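You operate a simulated robot arm through the tools that you are given. There is no shell and no other tool. Be economical: measure what you need, move in short steps, check, and stop when the job is done.

Carry out the task below with a simulated two-armed robot. There is one attempt and no reset: what you move stays moved.

JOB
Pick up the oil can marked "Heavy" from the ledge of the air stand with one hand, pass it to the other hand and put it on the shelf under the hose bench. Set down upright: oil can.

Only the result counts: the job must be done as asked and must still hold three seconds after the hand-in. Knocking over, shifting, dropping, spilling or breaking anything else fails it.

ROBOT AND FRAMES
Two 6-joint arms with two-finger parallel grippers on one trunk, on a base that drives. Base frame: it is fixed to the floor where the robot stands at the start and does not move with it; the origin is under the middle of the robot, x ahead of it, y to its left, z up. Lengths are in mm, angles in rad, forces in N, time in s.
The left shoulder is at the start at [60, 187, 1147], the right one opposite. With the tool pointing down near the work surface each hand reaches from about 220 to 620 mm from the robot's upright axis, wherever it stands, measured 20 degrees to its own side. Places, roughly: shelf under the hose bench [-2900, -1200, 100]. Payload 1.57 kg a hand.
The TCP of each hand is the grasp point between the finger pads, 30 mm short of the fingertips. In the tool frame z runs along the fingers and y along their closing line. The gripper opens to 110 mm. The fingers are 24 mm wide and 12 mm thick; the gripper's body (48 by 112 mm) begins 78 mm behind the TCP.
Orientation is that of the tool frame in the base frame, as [roll, pitch, yaw] about the fixed x, y, z axes, in that order (R = Rz(yaw) Ry(pitch) Rx(roll)). With the fingers straight down and closing along the base's y, the tool's x points along the base's -x, its y along +y and its z along -z.

CONTROLS
- The arms move only by the tool play_rows. It takes "left_plan", "right_plan" or both (then of equal length, played together; a hand with none holds still); each is a list of rows, each an object of numbers (a shift or turn left out is 0, a gripper value left out holds the last): "wx", "wy", "wz": the turn, a rotation vector about the tool's x, y, z in degrees; "tx", "ty", "tz": the shift along the tool's x, y, z in mm; "grip": the opening, from 0 (shut) to 1 (fully open). In form: [{"wx": .., "wy": .., "wz": .., "tx": .., "ty": .., "tz": .., "grip": ..}, ...]. A call has 1 to 12 rows; each row shifts and turns the commanded pose from where the row before left it, along the tool's axes as they then stand. Each row takes 0.2 s and may step no farther than 50 mm and 0.15 rad from the row before; otherwise, or with a gripper value out of range, the whole call is refused. Where a pose cannot be reached the arm comes as near as it can. A force on the tool above 40 N (or 10 N above the force at the start of the call, whichever is more), or a blocked arm, ends the call early, and 0.2 s more pass. The fingers move at their own pace (about 153 mm/s each) and stop on an object; they squeeze with about 38 N. The grip force told is the motor's: it shows also when the fingers shut on nothing. Time passes only in rows, and 0.2 s behind the last, so rows that do not move let the fingers close. It gives the time, the measured TCP pose, the force on the tool (base axes), the opening and the grip force at its end, in the units of the frame above (readings bear some noise), with the torque about the TCP (base axes, N m) and any sound that the robot's microphone picked up.
- Cameras (640 x 400 px; columns grow to the right, rows downward): "scene" is now at [15.3, -20.7, 1691.7]; the picture's right is [-0.29, -0.96, 0.00], its down [-0.72, 0.21, -0.66] and it looks along [0.64, -0.19, -0.75] (base axes); focal length 284 px, centre (320, 200). "left" rides on the left gripper at [70, -16, -141] in its tool frame; the picture's right is [0.23, 0.97, 0.00], its down [-0.86, 0.20, -0.48] and it looks along [-0.47, 0.11, 0.88] (tool axes); focal length 222 px, centre (320, 200). "right" rides on the right gripper at [70, 16, -141] in its tool frame; the picture's right is [-0.23, 0.97, 0.00], its down [-0.86, -0.20, -0.48] and it looks along [-0.47, -0.11, 0.88] (tool axes); focal length 222 px, centre (320, 200).
- snapshot(camera): a new picture of that camera. The clock stands still meanwhile.
- lift_body(by): slides the trunk up (or, below 0, down) by that many mm; the arms and the scene camera ride with it, the base frame stays. It gives what a move gives, with no picture.
- roll_base(legs): drives the robot by 1 to 6 legs, each [ahead, left, turn to the left] in mm, mm and rad, along the robot's own axes; the way and the turn of a leg run together, so that a leg with both is an arc; at most 1500 mm and 3.142 rad a leg. The arms and the cameras ride along, it lands a little off, and it stops where it bumps. It gives what a move gives.
- turn_head(pan, tilt): turns the head with the scene camera to pan (to the left, within 1.501 rad either way) and tilt (down, from -0.506 to 1.204), counted from straight ahead of the robot. It gives what a move gives.
- locate(camera, pixels): for up to 12 pixels [column, row] of the newest picture of that camera ("zoom" is the newest enlarged one), the place [x, y, z] in the base frame of the surface seen there, good to about 3 mm. The clock stands still meanwhile.
- zoom(camera, box): a new picture of the part [left, top, right, bottom] of that camera's present view, enlarged. The clock stands still meanwhile.
- close_job(): hands the job in; it is judged then, once.

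Go step by step. Measure first, check grasps and placings, and put right what went wrong. The budget is 80 turns and 58 pictures, counting those below and the enlarged ones. Unless the task says otherwise, let go and move clear before handing in, and close with one line.

The tools are called after ">>>" by a JSON object that holds its "name" and its "arguments". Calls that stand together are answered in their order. play_rows: Moves the arms, as the interface text tells. Its arguments: {"type":"object","properties":{"left_plan":{"type":"array","items":{"type":"object","properties":{"wx":{"type":"number"},"wy":{"type":"number"},"wz":{"type":"number"},"tx":{"type":"number"},"ty":{"type":"number"},"tz":{"type":"number"},"grip":{"type":"number"}}}},"right_plan":{"type":"array","items":{"type":"object","properties":{"wx":{"type":"number"},"wy":{"type":"number"},"wz":{"type":"number"},"tx":{"type":"number"},"ty":{"type":"number"},"tz":{"type":"number"},"grip":{"type":"number"}}}}},"required":[]} The other tools are called the same way: lift_body (by) slides the trunk up or down; roll_base (legs) drives the base; turn_head (pan, tilt) turns the head that bears the scene camera; snapshot (camera) takes a picture; locate (camera, pixels) gives the place of the surface under pixels of a picture; zoom (camera, box) takes an enlarged picture of a part of a camera's view; close_job () hands the job in.

At the start:

```text
time_s: 0.0
left_position: [403.9, 43.1, 1114.8]
left_tcp_rot: [-3.14, 0.003, 3.141]
left_contact_force: [-0.5, 0.7, -0.4]
left_ft_torque: [0.01, 0.01, -0.04]
left_gripper_width: 109.7
left_gripper_force: 0.0
right_position: [423.1, -295.7, 1110.2]
right_tcp_rot: [-3.141, 0.0, -3.142]
right_contact_force: [-0.6, -0.1, -0.4]
right_ft_torque: [0.01, 0.02, -0.02]
right_gripper_width: 110.0
right_gripper_force: 0.0
trunk travel left (down, up): [-775.0, 215.0]
robot x, y, heading: [-1.9, 3.2, -0.003]
head pan, tilt: [-0.29, 0.846]
```

scene: 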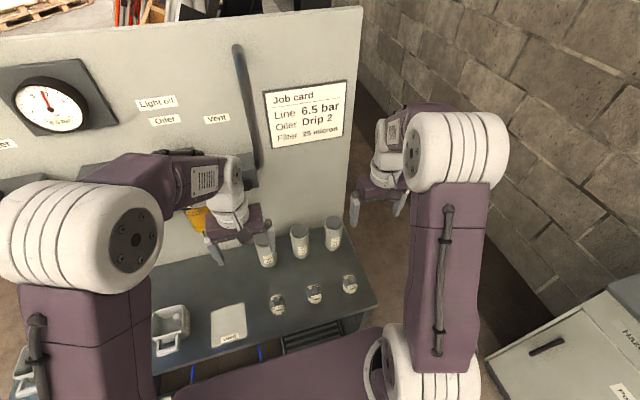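
right: 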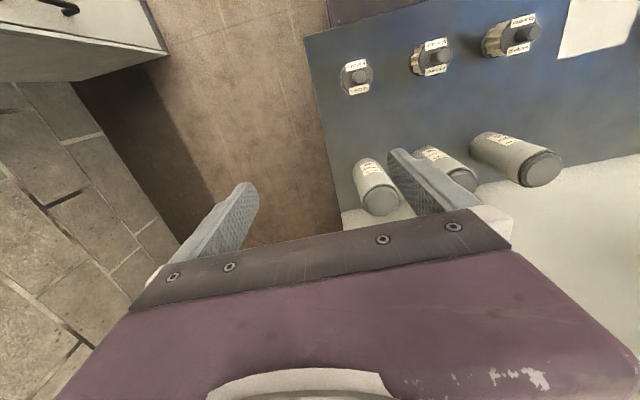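
left: 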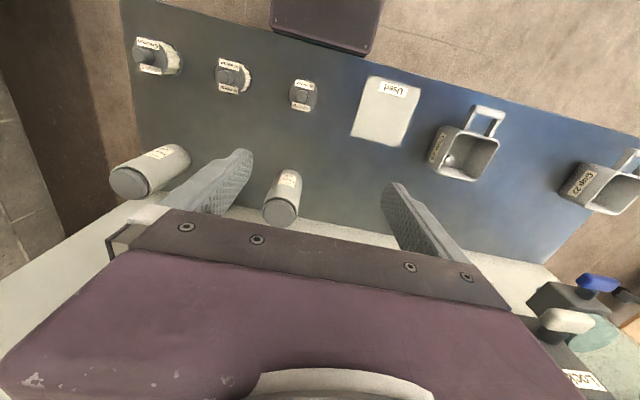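

The pictures show a ledge with three tall cylinders (scene 265,248; 300,240; 333,232), three small items in front, and cups. I'll zoom in to read the labels.

>>> {"name": "zoom", "arguments": {"camera": "scene", "box": [230, 200, 390, 300]}}

>>> {"name": "zoom", "arguments": {"camera": "left", "box": [110, 30, 350, 230]}}

```text
4.00 times, centred on (310, 250) of scene
```

zoom: 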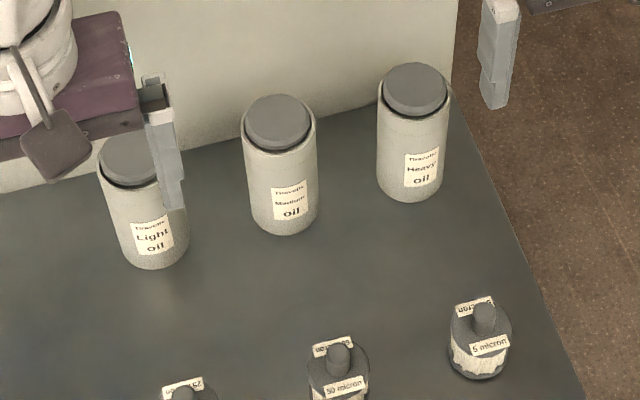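

```text
2.00 times, centred on (230, 130) of left
```

zoom: 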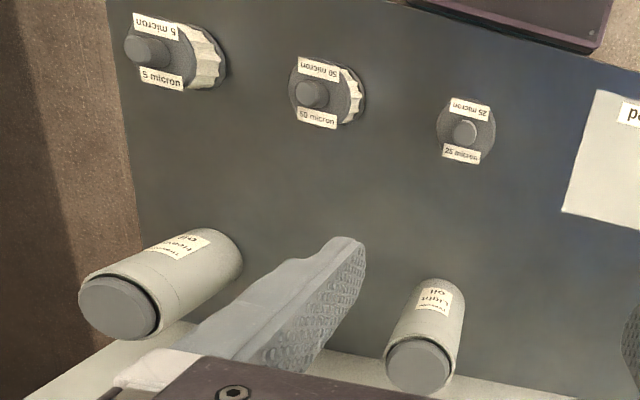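

The "Heavy" oil can is the rightmost one (scene about 333,232). I'll measure it, its neighbours, the ledge and the wall behind.

>>> {"name": "locate", "arguments": {"camera": "scene", "pixels": [[333.5, 222], [325, 222.5], [342, 223], [332, 247], [327, 236], [340, 236], [299.5, 230.5], [340, 262], [345, 215], [340, 190], [352, 277], [333, 217]]}}

>>> {"name": "turn_head", "arguments": {"pan": -1.5, "tilt": 0.5}}

>>> {"name": "snapshot", "arguments": {"camera": "scene"}}

```text
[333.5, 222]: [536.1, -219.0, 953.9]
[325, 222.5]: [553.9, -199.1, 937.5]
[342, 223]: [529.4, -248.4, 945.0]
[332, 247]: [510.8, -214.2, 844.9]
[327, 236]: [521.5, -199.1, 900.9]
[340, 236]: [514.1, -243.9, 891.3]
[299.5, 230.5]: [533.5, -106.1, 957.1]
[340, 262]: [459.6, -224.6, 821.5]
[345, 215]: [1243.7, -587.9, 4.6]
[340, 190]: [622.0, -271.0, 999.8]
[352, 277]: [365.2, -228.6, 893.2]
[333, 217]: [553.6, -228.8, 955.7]
```

```text
time_s: 1.4
left_position: [404.0, 43.8, 1114.7]
left_tcp_rot: [3.141, 0.001, 3.14]
left_contact_force: [0.4, -0.3, 0.0]
left_ft_torque: [0.01, 0.0, -0.05]
left_gripper_width: 110.1
left_gripper_force: 0.1
right_position: [422.3, -295.6, 1111.0]
right_tcp_rot: [3.14, 0.001, -3.141]
right_contact_force: [-0.3, -0.2, -0.5]
right_ft_torque: [0.01, -0.03, -0.02]
right_gripper_width: 109.9
right_gripper_force: 0.2
trunk travel left (down, up): [-775.0, 215.0]
robot x, y, heading: [0.8, -0.6, -0.001]
head pan, tilt: [-1.499, 0.499]
```

```text
52 pictures are left
```

scene: 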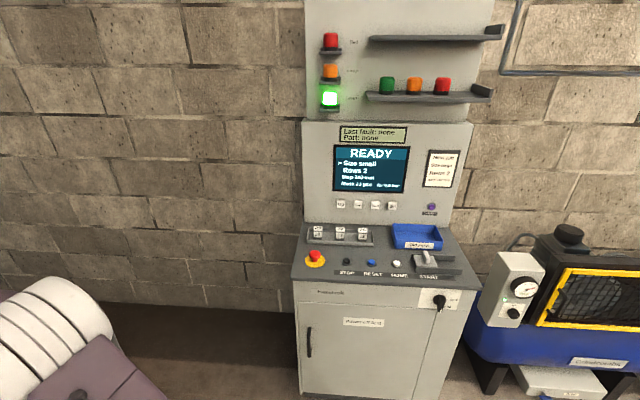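

The can's axis is near (537,-222), its top at z 955 and the ledge at z 822, with the back panel at x≈622. I'll bring the right hand above it with a 20° tilt away from the panel, and turn the head back to watch.

>>> {"name": "play_rows", "arguments": {"right_plan": [{"tx": -21, "ty": 24.5, "tz": 15, "grip": 1}, {"tx": -21, "ty": 24.5, "tz": 15}, {"tx": -21, "ty": 24.5, "tz": 15}, {"wy": -6.67}, {"wy": -6.67}, {"wy": -6.67}, {}]}}

>>> {"name": "turn_head", "arguments": {"pan": -0.29, "tilt": 0.846}}

>>> {"name": "snapshot", "arguments": {"camera": "right"}}

>>> {"name": "snapshot", "arguments": {"camera": "scene"}}

```text
time_s: 3.0
left_position: [404.5, 43.3, 1114.2]
left_tcp_rot: [3.141, 0.0, 3.141]
left_contact_force: [0.6, 1.2, 0.9]
left_ft_torque: [0.0, -0.02, -0.03]
left_gripper_width: 109.7
left_gripper_force: 0.2
right_position: [484.5, -222.7, 1065.4]
right_tcp_rot: [3.141, 0.35, -3.141]
right_contact_force: [-0.6, -0.8, 0.2]
right_ft_torque: [-0.02, 0.02, 0.02]
right_gripper_width: 109.9
right_gripper_force: 0.0
trunk travel left (down, up): [-775.0, 215.0]
robot x, y, heading: [-0.8, -1.8, -0.001]
head pan, tilt: [-1.499, 0.499]
```

```text
time_s: 4.4
left_position: [403.0, 43.2, 1116.0]
left_tcp_rot: [3.14, 0.002, 3.141]
left_contact_force: [-0.1, 0.0, -0.9]
left_ft_torque: [0.01, -0.04, 0.0]
left_gripper_width: 110.0
left_gripper_force: 0.0
right_position: [486.0, -222.1, 1065.4]
right_tcp_rot: [3.14, 0.349, 3.141]
right_contact_force: [0.9, 0.5, -0.2]
right_ft_torque: [0.0, -0.02, -0.04]
right_gripper_width: 110.0
right_gripper_force: 0.1
trunk travel left (down, up): [-775.0, 215.0]
robot x, y, heading: [-0.4, -0.2, 0.001]
head pan, tilt: [-0.29, 0.846]
```

```text
51 pictures are left
```

right: 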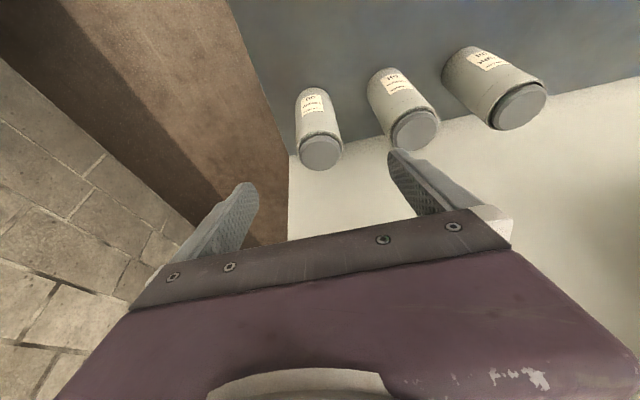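

```text
50 pictures are left
```

scene: 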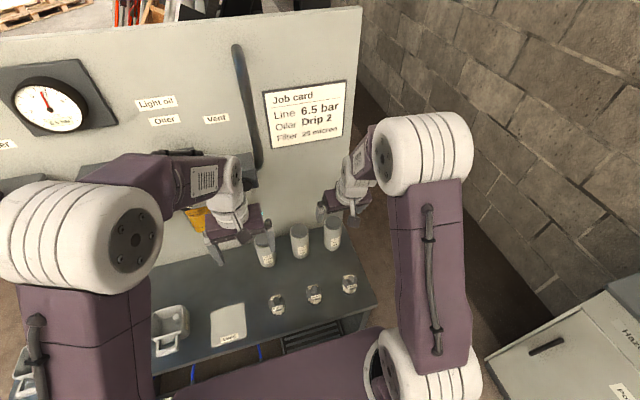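

In the right camera the Heavy can (cap at 320,152) lies between the fingertips (240,190) and (400,160). I'll check its cap centre.

>>> {"name": "locate", "arguments": {"camera": "right", "pixels": [[321, 152], [301, 152], [341, 152], [320, 135], [320, 168], [304, 115], [333, 112], [303, 132], [341, 130], [414, 130]]}}

```text
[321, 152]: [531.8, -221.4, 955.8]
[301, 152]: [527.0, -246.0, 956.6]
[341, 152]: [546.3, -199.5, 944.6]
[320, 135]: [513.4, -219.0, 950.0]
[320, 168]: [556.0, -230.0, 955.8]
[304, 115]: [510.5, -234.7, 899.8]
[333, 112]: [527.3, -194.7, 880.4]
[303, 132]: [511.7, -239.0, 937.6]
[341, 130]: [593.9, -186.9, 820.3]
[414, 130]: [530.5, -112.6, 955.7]
```

The cap centre is at about (535,-222), in line with the hand. I'll advance 145 mm along the tool and close.

>>> {"name": "play_rows", "arguments": {"right_plan": [{"tz": 40}, {"tz": 40}, {"tz": 35}, {"tz": 30}, {}, {"grip": 0}, {}, {}, {}]}}

>>> {"name": "snapshot", "arguments": {"camera": "right"}}

```text
time_s: 6.4
left_position: [404.6, 44.0, 1115.8]
left_tcp_rot: [-3.141, 0.004, 3.141]
left_contact_force: [-0.4, 0.3, -1.2]
left_ft_torque: [-0.02, -0.01, 0.0]
left_gripper_width: 109.6
left_gripper_force: 0.0
right_position: [534.7, -222.0, 926.4]
right_tcp_rot: [-3.141, 0.35, -3.141]
right_contact_force: [-0.4, -0.1, 1.7]
right_ft_torque: [0.04, -0.08, 0.01]
right_gripper_width: 59.4
right_gripper_force: 38.0
trunk travel left (down, up): [-775.0, 215.0]
robot x, y, heading: [0.6, 1.0, -0.004]
head pan, tilt: [-0.29, 0.846]
```

```text
49 pictures are left
```

right: 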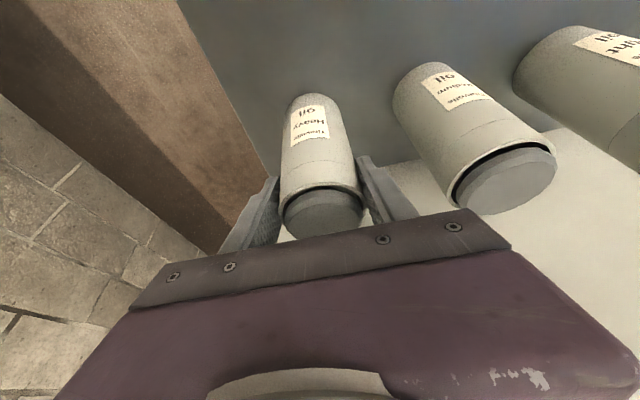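

The grip holds at 59.4 mm and 38 N on the can labelled "Heavy". I'll lift straight up, then draw back.

>>> {"name": "play_rows", "arguments": {"right_plan": [{"tx": -6.8, "tz": -18.8}, {"tx": -13.7, "tz": -37.6}, {"tx": -13.7, "tz": -37.6}, {"tx": -13.7, "tz": -37.6}, {"tx": -13.7, "tz": -37.6}, {"tx": 37.6, "tz": -13.7}, {"tx": 37.6, "tz": -13.7}, {"tx": 37.6, "tz": -13.7}, {}]}}

>>> {"name": "snapshot", "arguments": {"camera": "scene"}}

```text
time_s: 8.4
left_position: [403.9, 43.3, 1115.0]
left_tcp_rot: [3.142, 0.0, -3.141]
left_contact_force: [0.4, 0.4, -0.6]
left_ft_torque: [0.02, 0.0, -0.02]
left_gripper_width: 109.9
left_gripper_force: 0.1
right_position: [413.3, -223.3, 1107.8]
right_tcp_rot: [3.141, 0.346, 3.142]
right_contact_force: [-0.2, 0.1, -2.3]
right_ft_torque: [-0.01, 0.03, 0.01]
right_gripper_width: 59.2
right_gripper_force: 38.2
trunk travel left (down, up): [-775.0, 215.0]
robot x, y, heading: [2.5, -2.8, -0.004]
head pan, tilt: [-0.29, 0.846]
```

```text
48 pictures are left
```

scene: 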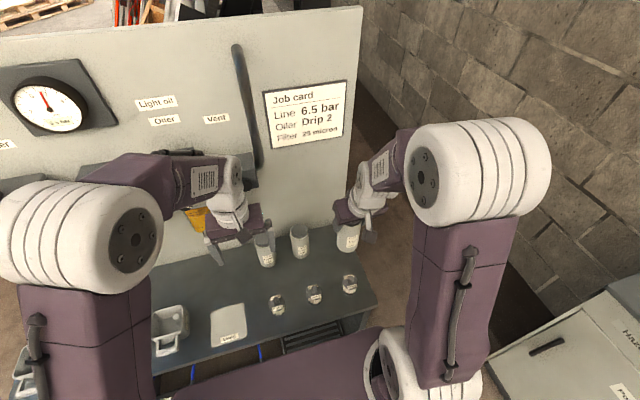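

The can is off the ledge and the force reading suggests it weighs about 0.2 kg. Before driving back, I'll look to the right and left for obstacles.

>>> {"name": "turn_head", "arguments": {"pan": -1.5, "tilt": 0.6}}

>>> {"name": "snapshot", "arguments": {"camera": "scene"}}

>>> {"name": "locate", "arguments": {"camera": "scene", "pixels": [[300, 250], [440, 260], [480, 290], [560, 290], [630, 330], [600, 300], [500, 345], [300, 360], [200, 360], [460, 380], [635, 380]]}}

>>> {"name": "turn_head", "arguments": {"pan": 1.5, "tilt": 0.6}}

>>> {"name": "snapshot", "arguments": {"camera": "scene"}}

```text
time_s: 9.8
left_position: [404.4, 42.3, 1116.2]
left_tcp_rot: [3.141, 0.001, 3.141]
left_contact_force: [0.8, -0.3, -0.3]
left_ft_torque: [0.03, 0.04, 0.02]
left_gripper_width: 110.0
left_gripper_force: 0.0
right_position: [413.7, -223.8, 1107.6]
right_tcp_rot: [3.141, 0.348, 3.14]
right_contact_force: [-0.1, -0.8, -3.0]
right_ft_torque: [0.04, 0.03, -0.02]
right_gripper_width: 59.3
right_gripper_force: 37.6
trunk travel left (down, up): [-775.0, 215.0]
robot x, y, heading: [0.3, 1.2, 0.002]
head pan, tilt: [-1.499, 0.6]
```

```text
47 pictures are left
```

scene: 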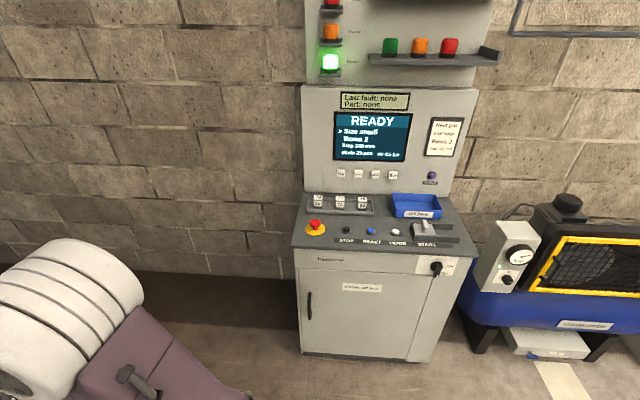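

```text
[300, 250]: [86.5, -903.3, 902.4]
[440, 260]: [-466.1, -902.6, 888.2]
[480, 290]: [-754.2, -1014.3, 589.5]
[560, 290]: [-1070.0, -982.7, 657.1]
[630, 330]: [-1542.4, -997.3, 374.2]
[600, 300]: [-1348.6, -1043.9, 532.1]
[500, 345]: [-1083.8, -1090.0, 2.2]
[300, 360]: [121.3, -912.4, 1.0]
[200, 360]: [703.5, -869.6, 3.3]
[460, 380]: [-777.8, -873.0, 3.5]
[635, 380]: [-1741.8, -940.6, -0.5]
```

```text
time_s: 12.4
left_position: [403.2, 42.9, 1115.6]
left_tcp_rot: [3.141, 0.001, 3.141]
left_contact_force: [-0.1, -0.2, 0.4]
left_ft_torque: [0.01, 0.0, -0.03]
left_gripper_width: 109.8
left_gripper_force: 0.0
right_position: [414.2, -222.7, 1108.2]
right_tcp_rot: [3.142, 0.35, -3.141]
right_contact_force: [-0.1, -0.3, -3.2]
right_ft_torque: [-0.04, 0.03, 0.0]
right_gripper_width: 59.2
right_gripper_force: 37.8
trunk travel left (down, up): [-775.0, 215.0]
robot x, y, heading: [0.7, 0.1, -0.002]
head pan, tilt: [1.499, 0.6]
```

```text
46 pictures are left
```

scene: 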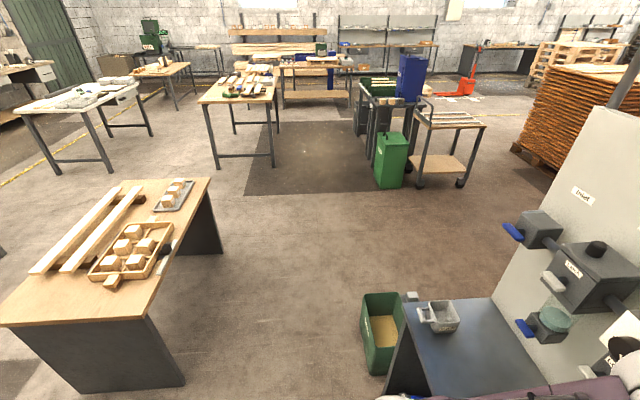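

To the right are the press and compressor with front faces near y≈-900; to the left-rear stands a wooden table. I'll measure the table's near edges.

>>> {"name": "locate", "arguments": {"camera": "scene", "pixels": [[130, 325], [5, 322], [210, 180], [60, 390], [185, 385], [20, 110], [3, 250], [380, 370]]}}

>>> {"name": "roll_base", "arguments": {"legs": [[-250, 0, 0], [0, 0, 0.8]]}}

>>> {"name": "snapshot", "arguments": {"camera": "scene"}}

```text
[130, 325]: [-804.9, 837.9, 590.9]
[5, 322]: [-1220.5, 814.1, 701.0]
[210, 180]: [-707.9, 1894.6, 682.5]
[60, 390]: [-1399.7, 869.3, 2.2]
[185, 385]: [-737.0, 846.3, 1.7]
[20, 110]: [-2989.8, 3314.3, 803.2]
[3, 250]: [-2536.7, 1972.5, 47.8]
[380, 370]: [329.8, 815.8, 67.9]
```

```text
time_s: 16.4
left_position: [-3.8, 324.3, 1114.7]
left_tcp_rot: [3.14, 0.003, -2.329]
left_contact_force: [0.9, -0.4, -0.3]
left_ft_torque: [-0.04, -0.01, -0.01]
left_gripper_width: 109.9
left_gripper_force: 0.1
right_position: [197.3, 147.4, 1107.8]
right_tcp_rot: [3.141, 0.348, -2.332]
right_contact_force: [-0.3, 0.6, -3.4]
right_ft_torque: [-0.03, -0.01, 0.01]
right_gripper_width: 59.1
right_gripper_force: 37.5
trunk travel left (down, up): [-775.0, 215.0]
robot x, y, heading: [-252.9, 2.5, 0.814]
head pan, tilt: [1.499, 0.6]
```

```text
45 pictures are left
```

scene: 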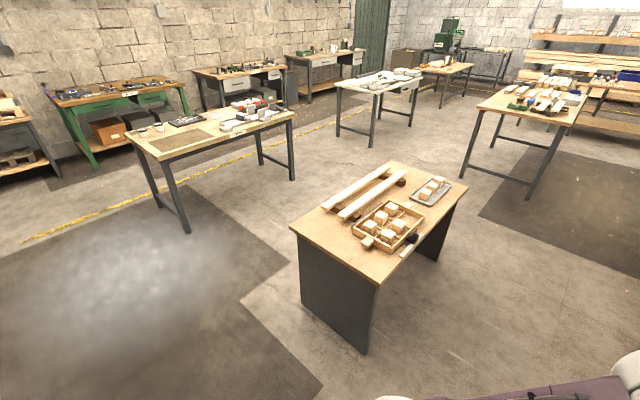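

The way behind is open floor and the bench lies further left. I'll turn left another 1.8 rad and look.

>>> {"name": "roll_base", "arguments": {"legs": [[0, 0, 1.9]]}}

>>> {"name": "turn_head", "arguments": {"pan": 0.8, "tilt": 0.4}}

>>> {"name": "snapshot", "arguments": {"camera": "scene"}}

```text
time_s: 21.3
left_position: [-634.7, 131.6, 1115.8]
left_tcp_rot: [3.141, 0.001, -0.43]
left_contact_force: [0.0, -0.2, -0.2]
left_ft_torque: [-0.04, -0.02, -0.05]
left_gripper_width: 110.0
left_gripper_force: 0.1
right_position: [-533.0, 376.4, 1108.6]
right_tcp_rot: [3.141, 0.35, -0.43]
right_contact_force: [-0.3, -0.6, -3.0]
right_ft_torque: [-0.02, -0.01, 0.02]
right_gripper_width: 59.4
right_gripper_force: 38.2
trunk travel left (down, up): [-775.0, 215.0]
robot x, y, heading: [-251.9, 0.8, 2.709]
head pan, tilt: [1.499, 0.6]
```

```text
time_s: 22.4
left_position: [-635.6, 130.6, 1114.3]
left_tcp_rot: [-3.141, 0.001, -0.43]
left_contact_force: [0.4, 0.0, -0.5]
left_ft_torque: [-0.02, -0.01, 0.0]
left_gripper_width: 110.3
left_gripper_force: 0.0
right_position: [-532.8, 376.4, 1108.3]
right_tcp_rot: [-3.142, 0.349, -0.43]
right_contact_force: [-0.2, 0.4, -4.4]
right_ft_torque: [-0.01, -0.03, 0.02]
right_gripper_width: 59.0
right_gripper_force: 38.3
trunk travel left (down, up): [-775.0, 215.0]
robot x, y, heading: [-252.2, -0.1, 2.706]
head pan, tilt: [0.799, 0.4]
```

```text
44 pictures are left
```

scene: 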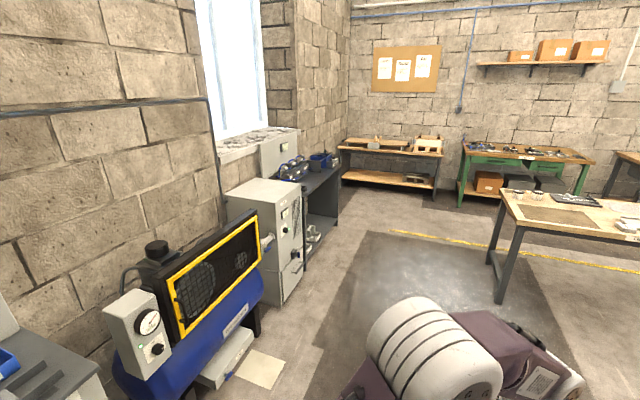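

The hose bench is the dark bench against the right wall past the dryer cabinet (around 315,190), with its shelf at (313,235). I'll measure it and the nearby table.

>>> {"name": "zoom", "arguments": {"camera": "scene", "box": [260, 140, 360, 280]}}

>>> {"name": "locate", "arguments": {"camera": "scene", "pixels": [[304, 190], [342, 165], [306, 268], [337, 225], [315, 235], [296, 290], [497, 300], [500, 200], [260, 330], [240, 370], [275, 302]]}}

```text
2.86 times, centred on (310, 210) of scene
```

zoom: 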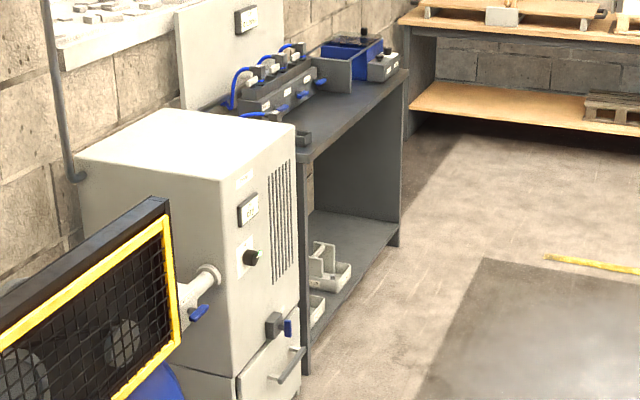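

```text
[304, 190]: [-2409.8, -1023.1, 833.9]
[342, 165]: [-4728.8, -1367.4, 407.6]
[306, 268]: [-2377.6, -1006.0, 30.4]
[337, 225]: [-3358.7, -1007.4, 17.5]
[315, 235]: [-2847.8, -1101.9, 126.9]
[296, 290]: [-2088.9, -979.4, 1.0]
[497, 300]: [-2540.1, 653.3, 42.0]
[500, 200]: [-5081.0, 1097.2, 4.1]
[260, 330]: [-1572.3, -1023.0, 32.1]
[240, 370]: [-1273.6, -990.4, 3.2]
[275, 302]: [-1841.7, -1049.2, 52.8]
```

The bench front is at y≈-1005, spanning x -3380 to -2380, and the aisle is clear (table leg at -2540,653). I'll drive to about (-2850,-200) and face the bench.

>>> {"name": "roll_base", "arguments": {"legs": [[0, 0, 0.435], [1350, 100, 0], [1250, 100, 0], [0, 0, 1.571]]}}

>>> {"name": "turn_head", "arguments": {"pan": 0, "tilt": 0.85}}

>>> {"name": "snapshot", "arguments": {"camera": "scene"}}

```text
time_s: 40.3
left_position: [-2826.9, -636.6, 1115.7]
left_tcp_rot: [3.141, 0.001, 1.596]
left_contact_force: [-0.5, 0.2, 0.8]
left_ft_torque: [-0.03, -0.01, 0.0]
left_gripper_width: 109.8
left_gripper_force: 0.0
right_position: [-3092.2, -654.5, 1107.3]
right_tcp_rot: [-3.14, 0.349, 1.597]
right_contact_force: [0.1, 0.1, -3.5]
right_ft_torque: [0.06, -0.01, 0.03]
right_gripper_width: 59.2
right_gripper_force: 37.7
trunk travel left (down, up): [-775.0, 215.0]
robot x, y, heading: [-2881.3, -231.9, -1.547]
head pan, tilt: [0.799, 0.4]
```

```text
time_s: 41.5
left_position: [-2826.0, -634.9, 1114.6]
left_tcp_rot: [3.142, 0.003, 1.595]
left_contact_force: [-0.3, 0.0, 0.1]
left_ft_torque: [0.02, 0.01, 0.0]
left_gripper_width: 110.2
left_gripper_force: 0.0
right_position: [-3091.9, -652.5, 1108.1]
right_tcp_rot: [-3.141, 0.35, 1.596]
right_contact_force: [0.2, 0.1, -3.8]
right_ft_torque: [0.01, -0.01, 0.02]
right_gripper_width: 59.1
right_gripper_force: 38.1
trunk travel left (down, up): [-775.0, 215.0]
robot x, y, heading: [-2878.7, -233.1, -1.543]
head pan, tilt: [0.0, 0.85]
```

```text
42 pictures are left
```

scene: 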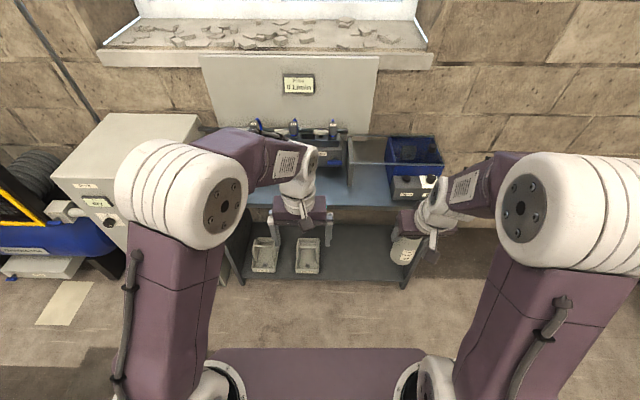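

Facing the bench: two trays sit on the shelf at (265,255) and (308,255), with free shelf around (360,255). I'll measure.

>>> {"name": "zoom", "arguments": {"camera": "scene", "box": [220, 180, 440, 300]}}

>>> {"name": "locate", "arguments": {"camera": "scene", "pixels": [[360, 260], [360, 278], [360, 240], [360, 228], [345, 207], [319, 272], [296, 272], [320, 240], [396, 280], [405, 287], [380, 206], [278, 270]]}}

```text
2.91 times, centred on (330, 240) of scene
```

zoom: 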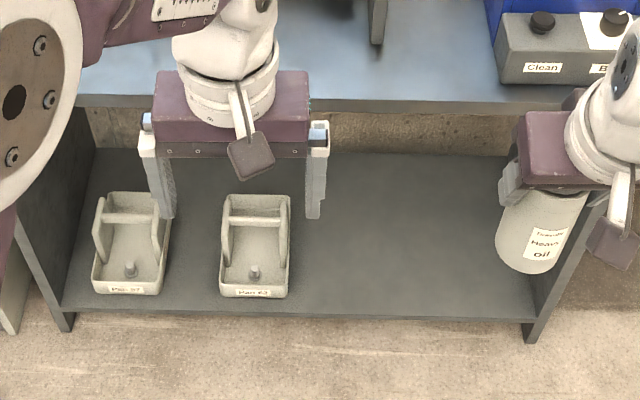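

```text
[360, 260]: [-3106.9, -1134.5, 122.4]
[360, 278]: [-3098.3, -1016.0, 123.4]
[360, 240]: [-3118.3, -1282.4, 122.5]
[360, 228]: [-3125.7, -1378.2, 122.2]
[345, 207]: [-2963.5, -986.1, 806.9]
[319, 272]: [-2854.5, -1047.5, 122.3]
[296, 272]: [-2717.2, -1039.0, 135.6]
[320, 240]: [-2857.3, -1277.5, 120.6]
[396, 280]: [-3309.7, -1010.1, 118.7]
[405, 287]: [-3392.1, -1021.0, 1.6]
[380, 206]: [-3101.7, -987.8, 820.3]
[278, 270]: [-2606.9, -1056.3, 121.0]
```

Shelf top is z≈122, front edge y≈-1005, free between x≈-2860 and -3320. For the pass, the left hand will take the can's lower part from the side, so first I'll move it outward and pitch it to 20° below horizontal.

>>> {"name": "play_rows", "arguments": {"left_plan": [{"ty": 44, "tx": -20, "wz": 6.67, "grip": 1}, {"ty": 44, "tx": -20, "wz": 6.67}, {"ty": 44, "tx": -20, "wz": 6.67}, {"wy": -7.78}, {"wy": -7.78}, {"wy": -7.78}, {"wy": -7.78}, {"wy": -7.78}, {"wy": -7.78}, {"wy": -7.78}, {"wy": -7.78}, {"wy": -7.78}]}}

>>> {"name": "snapshot", "arguments": {"camera": "scene"}}

```text
time_s: 44.1
left_position: [-2709.4, -709.3, 1119.9]
left_tcp_rot: [-3.044, 1.084, 1.304]
left_contact_force: [0.3, -0.4, 0.0]
left_ft_torque: [0.04, 0.01, 0.0]
left_gripper_width: 110.0
left_gripper_force: 0.2
left hand out of reach, approached as far as the arm can: row 8, 9, 12
right_position: [-3092.6, -653.5, 1107.9]
right_tcp_rot: [-3.141, 0.349, 1.595]
right_contact_force: [0.5, 0.3, -3.7]
right_ft_torque: [0.0, -0.02, 0.01]
right_gripper_width: 59.1
right_gripper_force: 37.8
trunk travel left (down, up): [-775.0, 215.0]
robot x, y, heading: [-2880.9, -233.6, -1.541]
head pan, tilt: [0.0, 0.85]
```

```text
40 pictures are left
```

scene: 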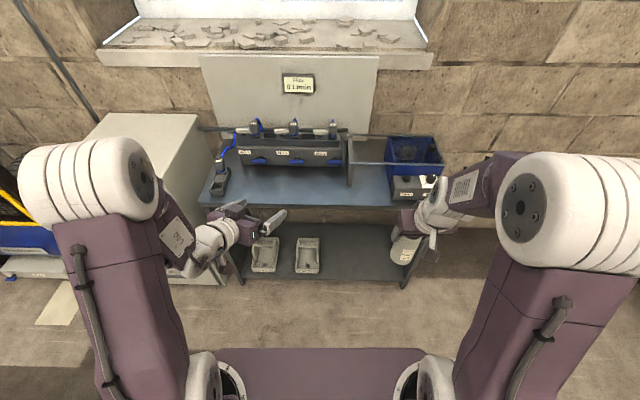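

The left hand stopped about 8° short of the wanted pitch, likely folded too close. I'll move it forward and lower, where it should reach.

>>> {"name": "play_rows", "arguments": {"left_plan": [{"tz": 24, "tx": 23}, {"tz": 24, "tx": 23}, {"tz": 24, "tx": 23}, {"tz": 24, "tx": 23}, {}]}}

```text
time_s: 45.3
left_position: [-2714.4, -791.9, 1038.0]
left_tcp_rot: [-3.039, 1.084, 1.309]
left_contact_force: [0.3, 0.0, 0.2]
left_ft_torque: [-0.02, -0.01, 0.01]
left_gripper_width: 110.0
left_gripper_force: 0.1
left hand out of reach, approached as far as the arm can: row 1, 2, 3, 4
right_position: [-3092.6, -651.6, 1107.9]
right_tcp_rot: [3.14, 0.348, 1.594]
right_contact_force: [-0.1, 0.9, -3.7]
right_ft_torque: [0.01, -0.01, 0.01]
right_gripper_width: 59.1
right_gripper_force: 38.1
trunk travel left (down, up): [-775.0, 215.0]
robot x, y, heading: [-2881.8, -235.9, -1.547]
head pan, tilt: [0.0, 0.85]
```

The left hand holds at about 28° slope, so that is a wrist limit. I'll test what slope is reachable at the trunk-relative height needed for placing (about 215 mm under the shoulder) before choosing the grip slope.

>>> {"name": "play_rows", "arguments": {"left_plan": [{"wy": 7.5}, {"wy": 7.5}, {"tz": 21, "tx": 30}, {"tz": 21, "tx": 30}, {"tz": 21, "tx": 30}, {}]}}

```text
time_s: 46.7
left_position: [-2710.3, -775.9, 930.1]
left_tcp_rot: [-3.072, 0.824, 1.267]
left_contact_force: [0.8, 0.3, 0.2]
left_ft_torque: [0.0, 0.03, 0.02]
left_gripper_width: 110.1
left_gripper_force: 0.1
right_position: [-3092.8, -651.6, 1107.7]
right_tcp_rot: [3.141, 0.348, 1.596]
right_contact_force: [0.6, -0.9, -2.9]
right_ft_torque: [0.01, -0.03, 0.01]
right_gripper_width: 59.3
right_gripper_force: 37.8
trunk travel left (down, up): [-775.0, 215.0]
robot x, y, heading: [-2877.7, -230.7, -1.546]
head pan, tilt: [0.0, 0.85]
```

At that height a 43° slope is fully reached. I'll try 35° there, a bit further forward.

>>> {"name": "play_rows", "arguments": {"left_plan": [{"wy": -4, "tz": 15, "tx": -14}, {"wy": -4, "tz": 15, "tx": -14}, {}]}}

>>> {"name": "snapshot", "arguments": {"camera": "scene"}}

```text
time_s: 47.5
left_position: [-2726.9, -815.4, 928.0]
left_tcp_rot: [-3.064, 0.965, 1.282]
left_contact_force: [0.1, -0.3, 0.3]
left_ft_torque: [-0.02, 0.0, 0.0]
left_gripper_width: 110.0
left_gripper_force: 0.0
right_position: [-3092.9, -652.5, 1108.2]
right_tcp_rot: [3.141, 0.349, 1.596]
right_contact_force: [0.2, -0.1, -2.8]
right_ft_torque: [0.03, -0.04, 0.0]
right_gripper_width: 59.3
right_gripper_force: 38.7
trunk travel left (down, up): [-775.0, 215.0]
robot x, y, heading: [-2879.9, -234.9, -1.544]
head pan, tilt: [0.0, 0.85]
```

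```text
39 pictures are left
```

scene: 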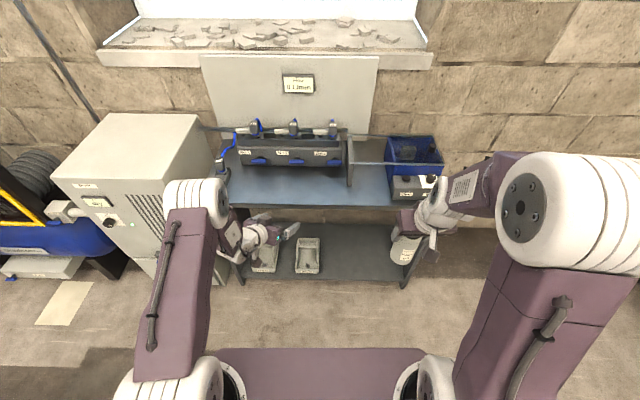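

The 35° slope is reached at placing height, so I'll use it. Next, I'll bring the can (right hand) to the centre, about 580 mm ahead and 108 mm lower, turned 12° left, while the left hand eases outward and levels its roll.

>>> {"name": "play_rows", "arguments": {"left_plan": [{"ty": 20, "wz": 3.07}, {"ty": 20}, {}, {}, {}, {}, {}, {}, {}, {}], "right_plan": [{"tx": -16.9, "tz": 22.6, "ty": 30.4}, {"tx": -16.9, "tz": 22.6, "ty": 30.4}, {"tx": -16.9, "tz": 22.6, "ty": 30.4}, {"tx": -16.9, "tz": 22.6, "ty": 30.4}, {"tx": -16.9, "tz": 22.6, "ty": 30.4}, {"tx": -16.9, "tz": 22.6, "ty": 30.4}, {"tx": -16.9, "tz": 22.6, "ty": 30.4}, {"wx": -2.05, "wz": -5.64}, {"wx": -2.05, "wz": -5.64}, {}]}}

>>> {"name": "snapshot", "arguments": {"camera": "scene"}}

>>> {"name": "snapshot", "arguments": {"camera": "left"}}

```text
time_s: 49.7
left_position: [-2686.5, -833.6, 927.8]
left_tcp_rot: [3.139, 0.967, 1.185]
left_contact_force: [0.5, 0.8, 0.2]
left_ft_torque: [0.02, 0.01, 0.0]
left_gripper_width: 110.0
left_gripper_force: 0.1
left hand out of reach, approached as far as the arm can: row 1
right_position: [-2874.5, -812.9, 998.5]
right_tcp_rot: [3.14, 0.346, 1.805]
right_contact_force: [0.1, -0.6, -2.9]
right_ft_torque: [0.02, -0.02, 0.04]
right_gripper_width: 59.5
right_gripper_force: 37.8
trunk travel left (down, up): [-775.0, 215.0]
robot x, y, heading: [-2880.5, -237.7, -1.545]
head pan, tilt: [0.0, 0.85]
```

```text
38 pictures are left
```

scene: 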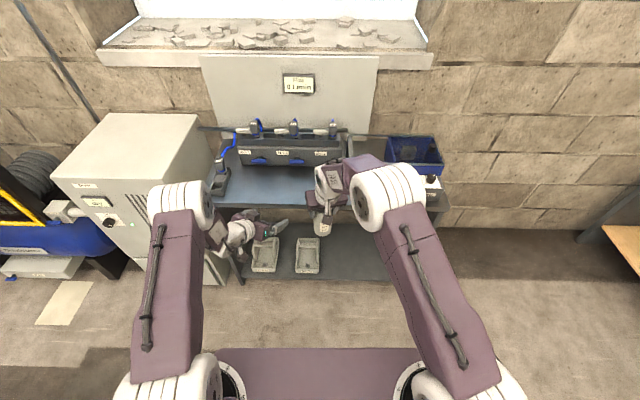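

```text
37 pictures are left
```

left: 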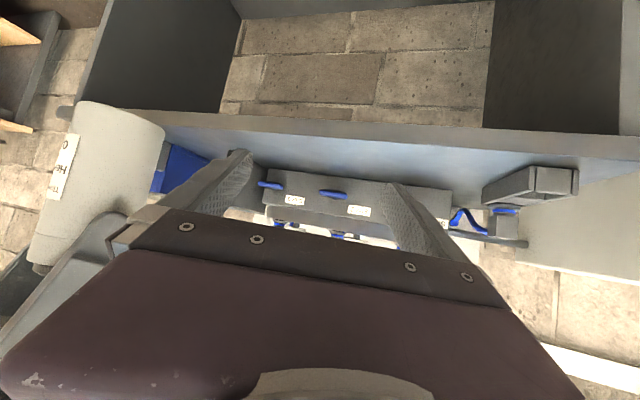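

The can hangs at (-2874,-813) with its bottom near z 893, and the left hand is at its right height and heading. I'll back the left hand off 40 mm and slide it sideways behind the can.

>>> {"name": "play_rows", "arguments": {"left_plan": [{"tz": -32.9, "tx": 22.7}, {"ty": -36.4}, {"ty": -36.4}, {"ty": -36.4}, {"ty": -36.4}, {"ty": -36.4}, {}]}}

>>> {"name": "snapshot", "arguments": {"camera": "left"}}

>>> {"name": "zoom", "arguments": {"camera": "scene", "box": [200, 140, 440, 290]}}

```text
time_s: 51.0
left_position: [-2781.0, -833.7, 955.6]
left_tcp_rot: [-3.123, 0.949, 1.205]
left_contact_force: [10.5, -0.7, -4.7]
left_ft_torque: [-0.08, -0.15, -0.15]
left_gripper_width: 101.2
left_gripper_force: 0.1
left hand out of reach, approached as far as the arm can: row 1, 2, 3, 4, 5, 6
right_position: [-2883.6, -817.1, 1000.4]
right_tcp_rot: [-3.135, 0.351, 1.796]
right_contact_force: [-10.0, 1.1, 1.1]
right_ft_torque: [0.07, 0.1, 0.12]
right_gripper_width: 59.2
right_gripper_force: 38.1
trunk travel left (down, up): [-775.0, 215.0]
robot x, y, heading: [-2879.9, -232.1, -1.548]
head pan, tilt: [0.0, 0.85]
stopped in row 6 (right hand): the force on the tool passed its limit at 56 N (the readings are from after the stop); the commanded pose is now the measured one
```

```text
36 pictures are left
```

left: 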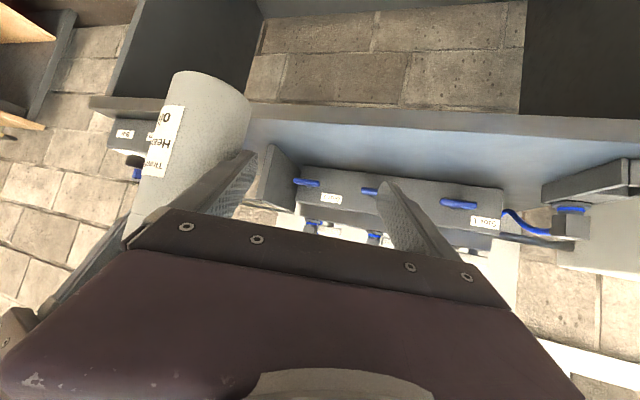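

```text
2.67 times, centred on (320, 215) of scene
```

zoom: 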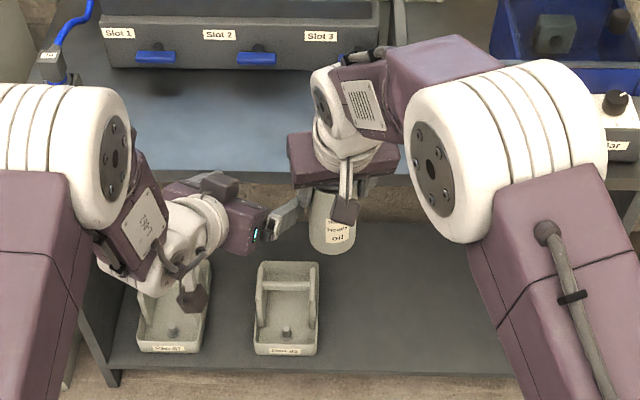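

The left hand couldn't retreat at that slope, so its finger pushed the can sideways (10 N now); the right grip still holds at 59 mm. I'll back the left hand away sideways and check the can.

>>> {"name": "play_rows", "arguments": {"left_plan": [{"ty": 30}, {"ty": 40}, {"ty": 40}, {}]}}

>>> {"name": "zoom", "arguments": {"camera": "scene", "box": [260, 160, 400, 260]}}

>>> {"name": "snapshot", "arguments": {"camera": "right"}}

>>> {"name": "snapshot", "arguments": {"camera": "left"}}

```text
time_s: 52.0
left_position: [-2677.5, -875.3, 954.7]
left_tcp_rot: [-3.119, 0.95, 1.202]
left_contact_force: [-0.2, 0.6, 0.3]
left_ft_torque: [0.05, -0.01, 0.01]
left_gripper_width: 109.8
left_gripper_force: 0.0
right_position: [-2880.4, -816.7, 1001.1]
right_tcp_rot: [-3.138, 0.356, 1.8]
right_contact_force: [0.0, 0.2, -3.0]
right_ft_torque: [0.02, -0.01, -0.01]
right_gripper_width: 59.3
right_gripper_force: 38.4
trunk travel left (down, up): [-775.0, 215.0]
robot x, y, heading: [-2880.7, -234.2, -1.546]
head pan, tilt: [0.0, 0.85]
```

```text
4.00 times, centred on (330, 210) of scene
```

zoom: 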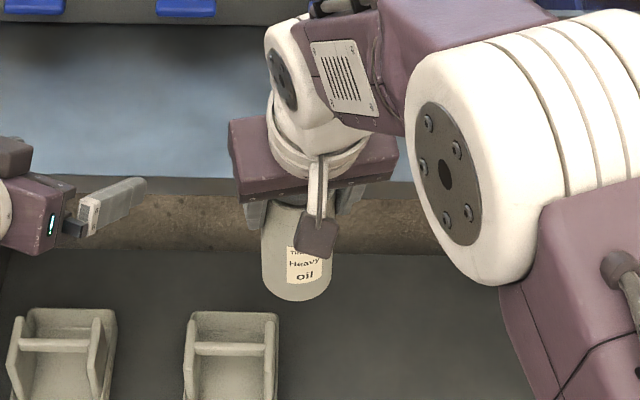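

```text
33 pictures are left
```

right: 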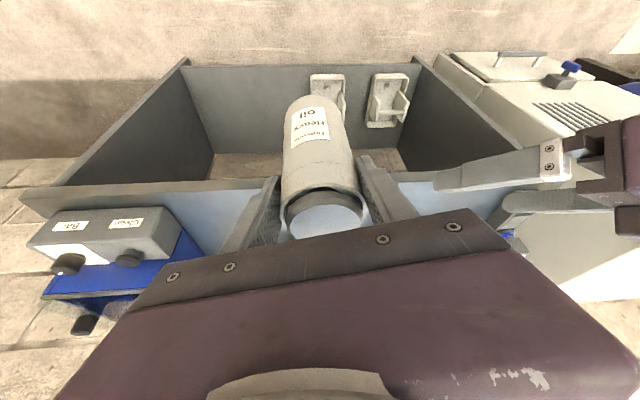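

```text
32 pictures are left
```

left: 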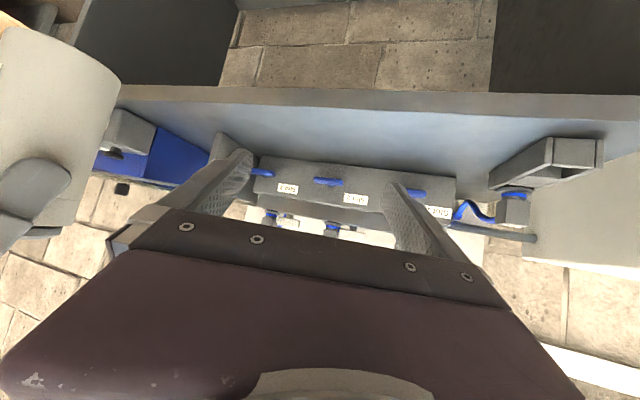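

The can sits in the right grip as before. New plan: hold the left hand where its slope is reachable, and lower the can vertically between its open fingers. I'll raise the right hand 130 mm, then set the left hand under.

>>> {"name": "play_rows", "arguments": {"left_plan": [{}, {}, {}, {}, {"ty": -34, "tx": 6.7, "tz": 4.9}, {"ty": -34, "tx": 6.7, "tz": 4.9}, {"ty": -34, "tx": 6.7, "tz": 4.9}, {}, {}], "right_plan": [{"tx": -14.8, "tz": -40.7}, {"tx": -14.8, "tz": -40.7}, {"tx": -14.8, "tz": -40.7}, {}, {}, {}, {}, {}, {}]}}

```text
time_s: 54.0
left_position: [-2772.2, -835.4, 932.5]
left_tcp_rot: [-3.116, 0.949, 1.205]
left_contact_force: [-0.6, 0.0, 0.4]
left_ft_torque: [0.02, 0.0, 0.03]
left_gripper_width: 110.2
left_gripper_force: 0.0
right_position: [-2877.9, -818.6, 1127.9]
right_tcp_rot: [-3.135, 0.354, 1.8]
right_contact_force: [-0.7, -0.1, -4.2]
right_ft_torque: [-0.01, -0.01, 0.02]
right_gripper_width: 59.2
right_gripper_force: 37.6
trunk travel left (down, up): [-775.0, 215.0]
robot x, y, heading: [-2876.0, -233.4, -1.548]
head pan, tilt: [0.0, 0.85]
```

Left hand is at (-2772,-835,932) with no reach trouble. I'll carry the can over to above its fingers (still high) and look before lowering.

>>> {"name": "play_rows", "arguments": {"right_plan": [{"ty": 31.2, "tx": -15.2, "tz": 5.6}, {"ty": 31.2, "tx": -15.2, "tz": 5.6}, {"ty": 31.2, "tx": -15.2, "tz": 5.6}, {}, {}]}}

>>> {"name": "snapshot", "arguments": {"camera": "right"}}

>>> {"name": "snapshot", "arguments": {"camera": "left"}}

```text
time_s: 55.2
left_position: [-2772.4, -835.9, 933.4]
left_tcp_rot: [-3.116, 0.95, 1.207]
left_contact_force: [0.6, 0.2, 0.3]
left_ft_torque: [-0.04, -0.01, 0.0]
left_gripper_width: 109.9
left_gripper_force: 0.0
right_position: [-2781.6, -836.7, 1129.2]
right_tcp_rot: [-3.137, 0.353, 1.798]
right_contact_force: [0.6, -1.3, -4.0]
right_ft_torque: [0.03, 0.02, 0.02]
right_gripper_width: 59.4
right_gripper_force: 38.4
right hand out of reach, approached as far as the arm can: row 3
trunk travel left (down, up): [-775.0, 215.0]
robot x, y, heading: [-2876.4, -231.4, -1.546]
head pan, tilt: [0.0, 0.85]
```

```text
31 pictures are left
```

right: 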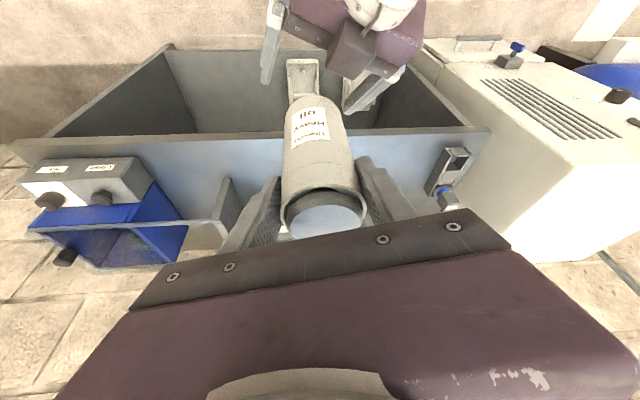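

```text
30 pictures are left
```

left: 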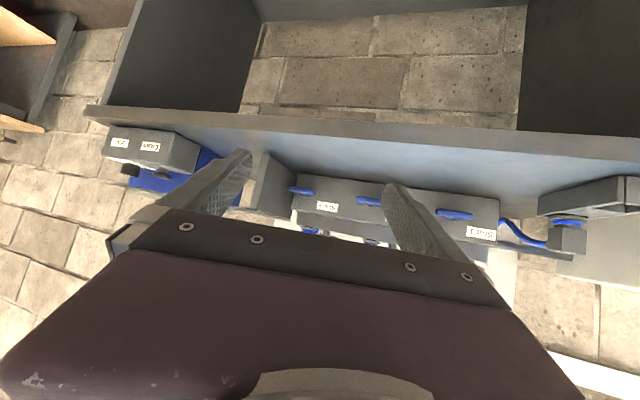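

The right hand is at its reach edge: can 8 mm off-centre of the left fingers. I'll shift the left hand 8 mm to centre it, and lower the can 60 mm first.

>>> {"name": "play_rows", "arguments": {"left_plan": [{"ty": -8}, {}, {}, {}, {}], "right_plan": [{}, {"tx": 6.9, "tz": 18.8}, {"tx": 6.9, "tz": 18.8}, {"tx": 1.3, "tz": 20.8}, {}]}}

>>> {"name": "snapshot", "arguments": {"camera": "left"}}

```text
time_s: 56.4
left_position: [-2778.3, -834.1, 932.6]
left_tcp_rot: [-3.106, 0.947, 1.21]
left_contact_force: [0.6, 0.0, 0.3]
left_ft_torque: [-0.03, 0.0, -0.01]
left_gripper_width: 109.7
left_gripper_force: 0.0
right_position: [-2780.7, -841.6, 1068.4]
right_tcp_rot: [-3.135, 0.354, 1.8]
right_contact_force: [0.2, -0.3, -2.8]
right_ft_torque: [0.03, -0.01, 0.01]
right_gripper_width: 59.4
right_gripper_force: 37.8
trunk travel left (down, up): [-775.0, 215.0]
robot x, y, heading: [-2879.9, -230.6, -1.543]
head pan, tilt: [0.0, 0.85]
```

```text
29 pictures are left
```

left: 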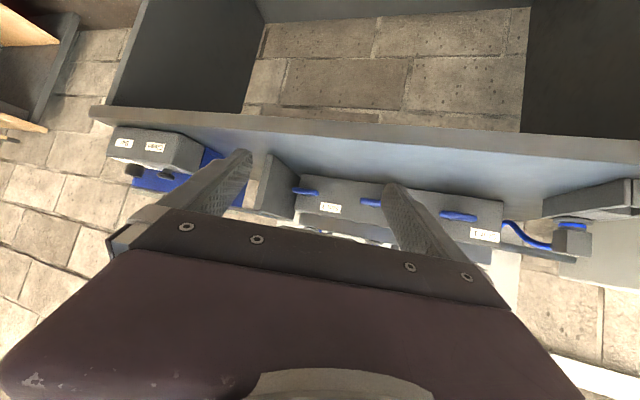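

Now the can is centred (0.4 mm lateral, 8 mm ahead of the left TCP). I'll lower it the last 64 mm and look.

>>> {"name": "play_rows", "arguments": {"right_plan": [{"tx": 7.4, "tz": 20}, {"tx": 7.4, "tz": 20}, {"tx": 7.4, "tz": 20}, {}]}}

>>> {"name": "snapshot", "arguments": {"camera": "left"}}

>>> {"name": "snapshot", "arguments": {"camera": "right"}}

>>> {"name": "zoom", "arguments": {"camera": "scene", "box": [230, 150, 390, 250]}}

```text
time_s: 57.4
left_position: [-2779.7, -834.1, 932.2]
left_tcp_rot: [-3.106, 0.948, 1.212]
left_contact_force: [-0.1, 0.2, -0.3]
left_ft_torque: [0.0, 0.01, 0.01]
left_gripper_width: 110.0
left_gripper_force: 0.1
right_position: [-2779.1, -841.5, 1006.1]
right_tcp_rot: [-3.135, 0.354, 1.799]
right_contact_force: [0.0, -0.5, -3.0]
right_ft_torque: [0.02, 0.03, -0.01]
right_gripper_width: 59.0
right_gripper_force: 38.5
trunk travel left (down, up): [-775.0, 215.0]
robot x, y, heading: [-2876.0, -234.5, -1.546]
head pan, tilt: [0.0, 0.85]
```

```text
28 pictures are left
```

left: 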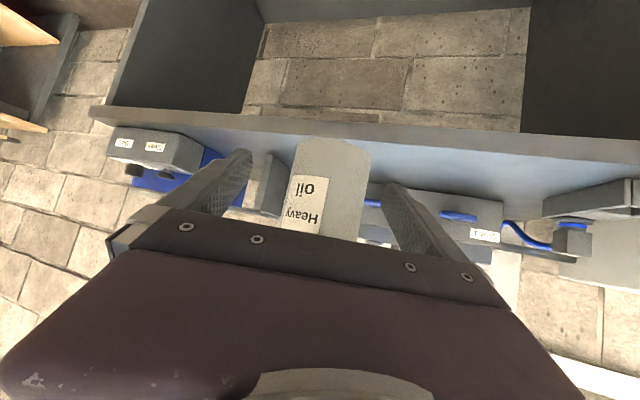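

```text
27 pictures are left
```

right: 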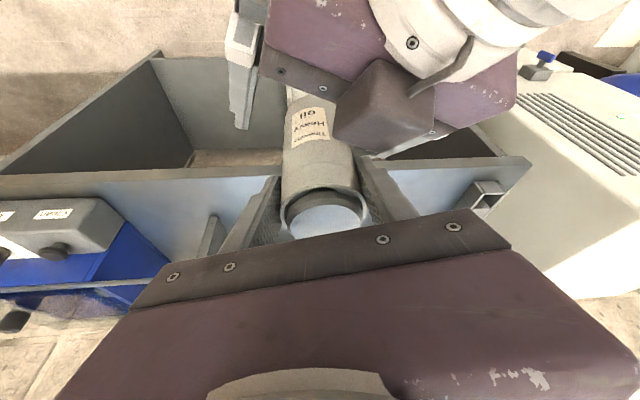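

```text
4.00 times, centred on (310, 200) of scene
```

zoom: 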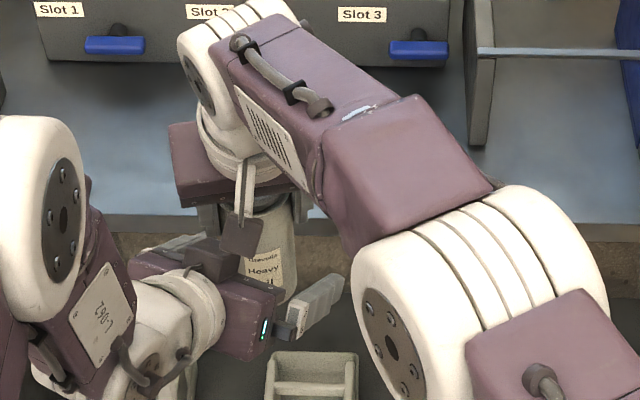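

The can stands between the left fingers with no contact forces. Closing the left hand.

>>> {"name": "play_rows", "arguments": {"left_plan": [{"grip": 0}, {}, {}, {}]}}

>>> {"name": "snapshot", "arguments": {"camera": "left"}}

```text
time_s: 58.4
left_position: [-2777.2, -834.2, 932.3]
left_tcp_rot: [-3.105, 0.949, 1.22]
left_contact_force: [29.6, -13.6, -5.4]
left_ft_torque: [0.7, 0.18, 0.68]
left_gripper_width: 59.0
left_gripper_force: 38.2
right_position: [-2783.0, -841.7, 1005.8]
right_tcp_rot: [-3.132, 0.349, 1.8]
right_contact_force: [-29.7, 14.1, 5.1]
right_ft_torque: [0.38, 1.97, -0.37]
right_gripper_width: 59.4
right_gripper_force: 37.7
trunk travel left (down, up): [-775.0, 215.0]
robot x, y, heading: [-2875.9, -234.9, -1.545]
head pan, tilt: [0.0, 0.85]
```

```text
25 pictures are left
```

left: 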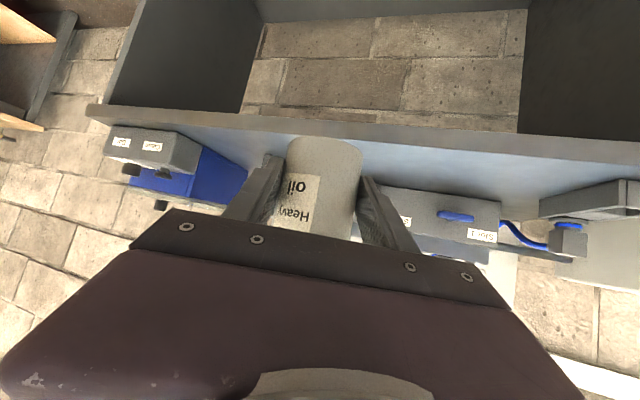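

Both hands hold it (59 mm, 38 N each) but push against each other with about 30 N sideways. I'll shift the left hand a few mm along its closing line to relieve this.

>>> {"name": "play_rows", "arguments": {"left_plan": [{"ty": 2.5}, {"ty": 2.5}, {}]}}

```text
time_s: 59.2
left_position: [-2776.3, -836.1, 932.0]
left_tcp_rot: [-3.113, 0.952, 1.204]
left_contact_force: [19.2, 17.5, 20.0]
left_ft_torque: [-0.56, 0.65, 0.39]
left_gripper_width: 59.2
left_gripper_force: 38.5
right_position: [-2781.4, -842.4, 1003.8]
right_tcp_rot: [-3.135, 0.355, 1.802]
right_contact_force: [-20.1, -16.9, -23.9]
right_ft_torque: [-0.79, 0.87, -0.31]
right_gripper_width: 59.4
right_gripper_force: 38.2
trunk travel left (down, up): [-775.0, 215.0]
robot x, y, heading: [-2875.6, -229.0, -1.549]
head pan, tilt: [0.0, 0.85]
```

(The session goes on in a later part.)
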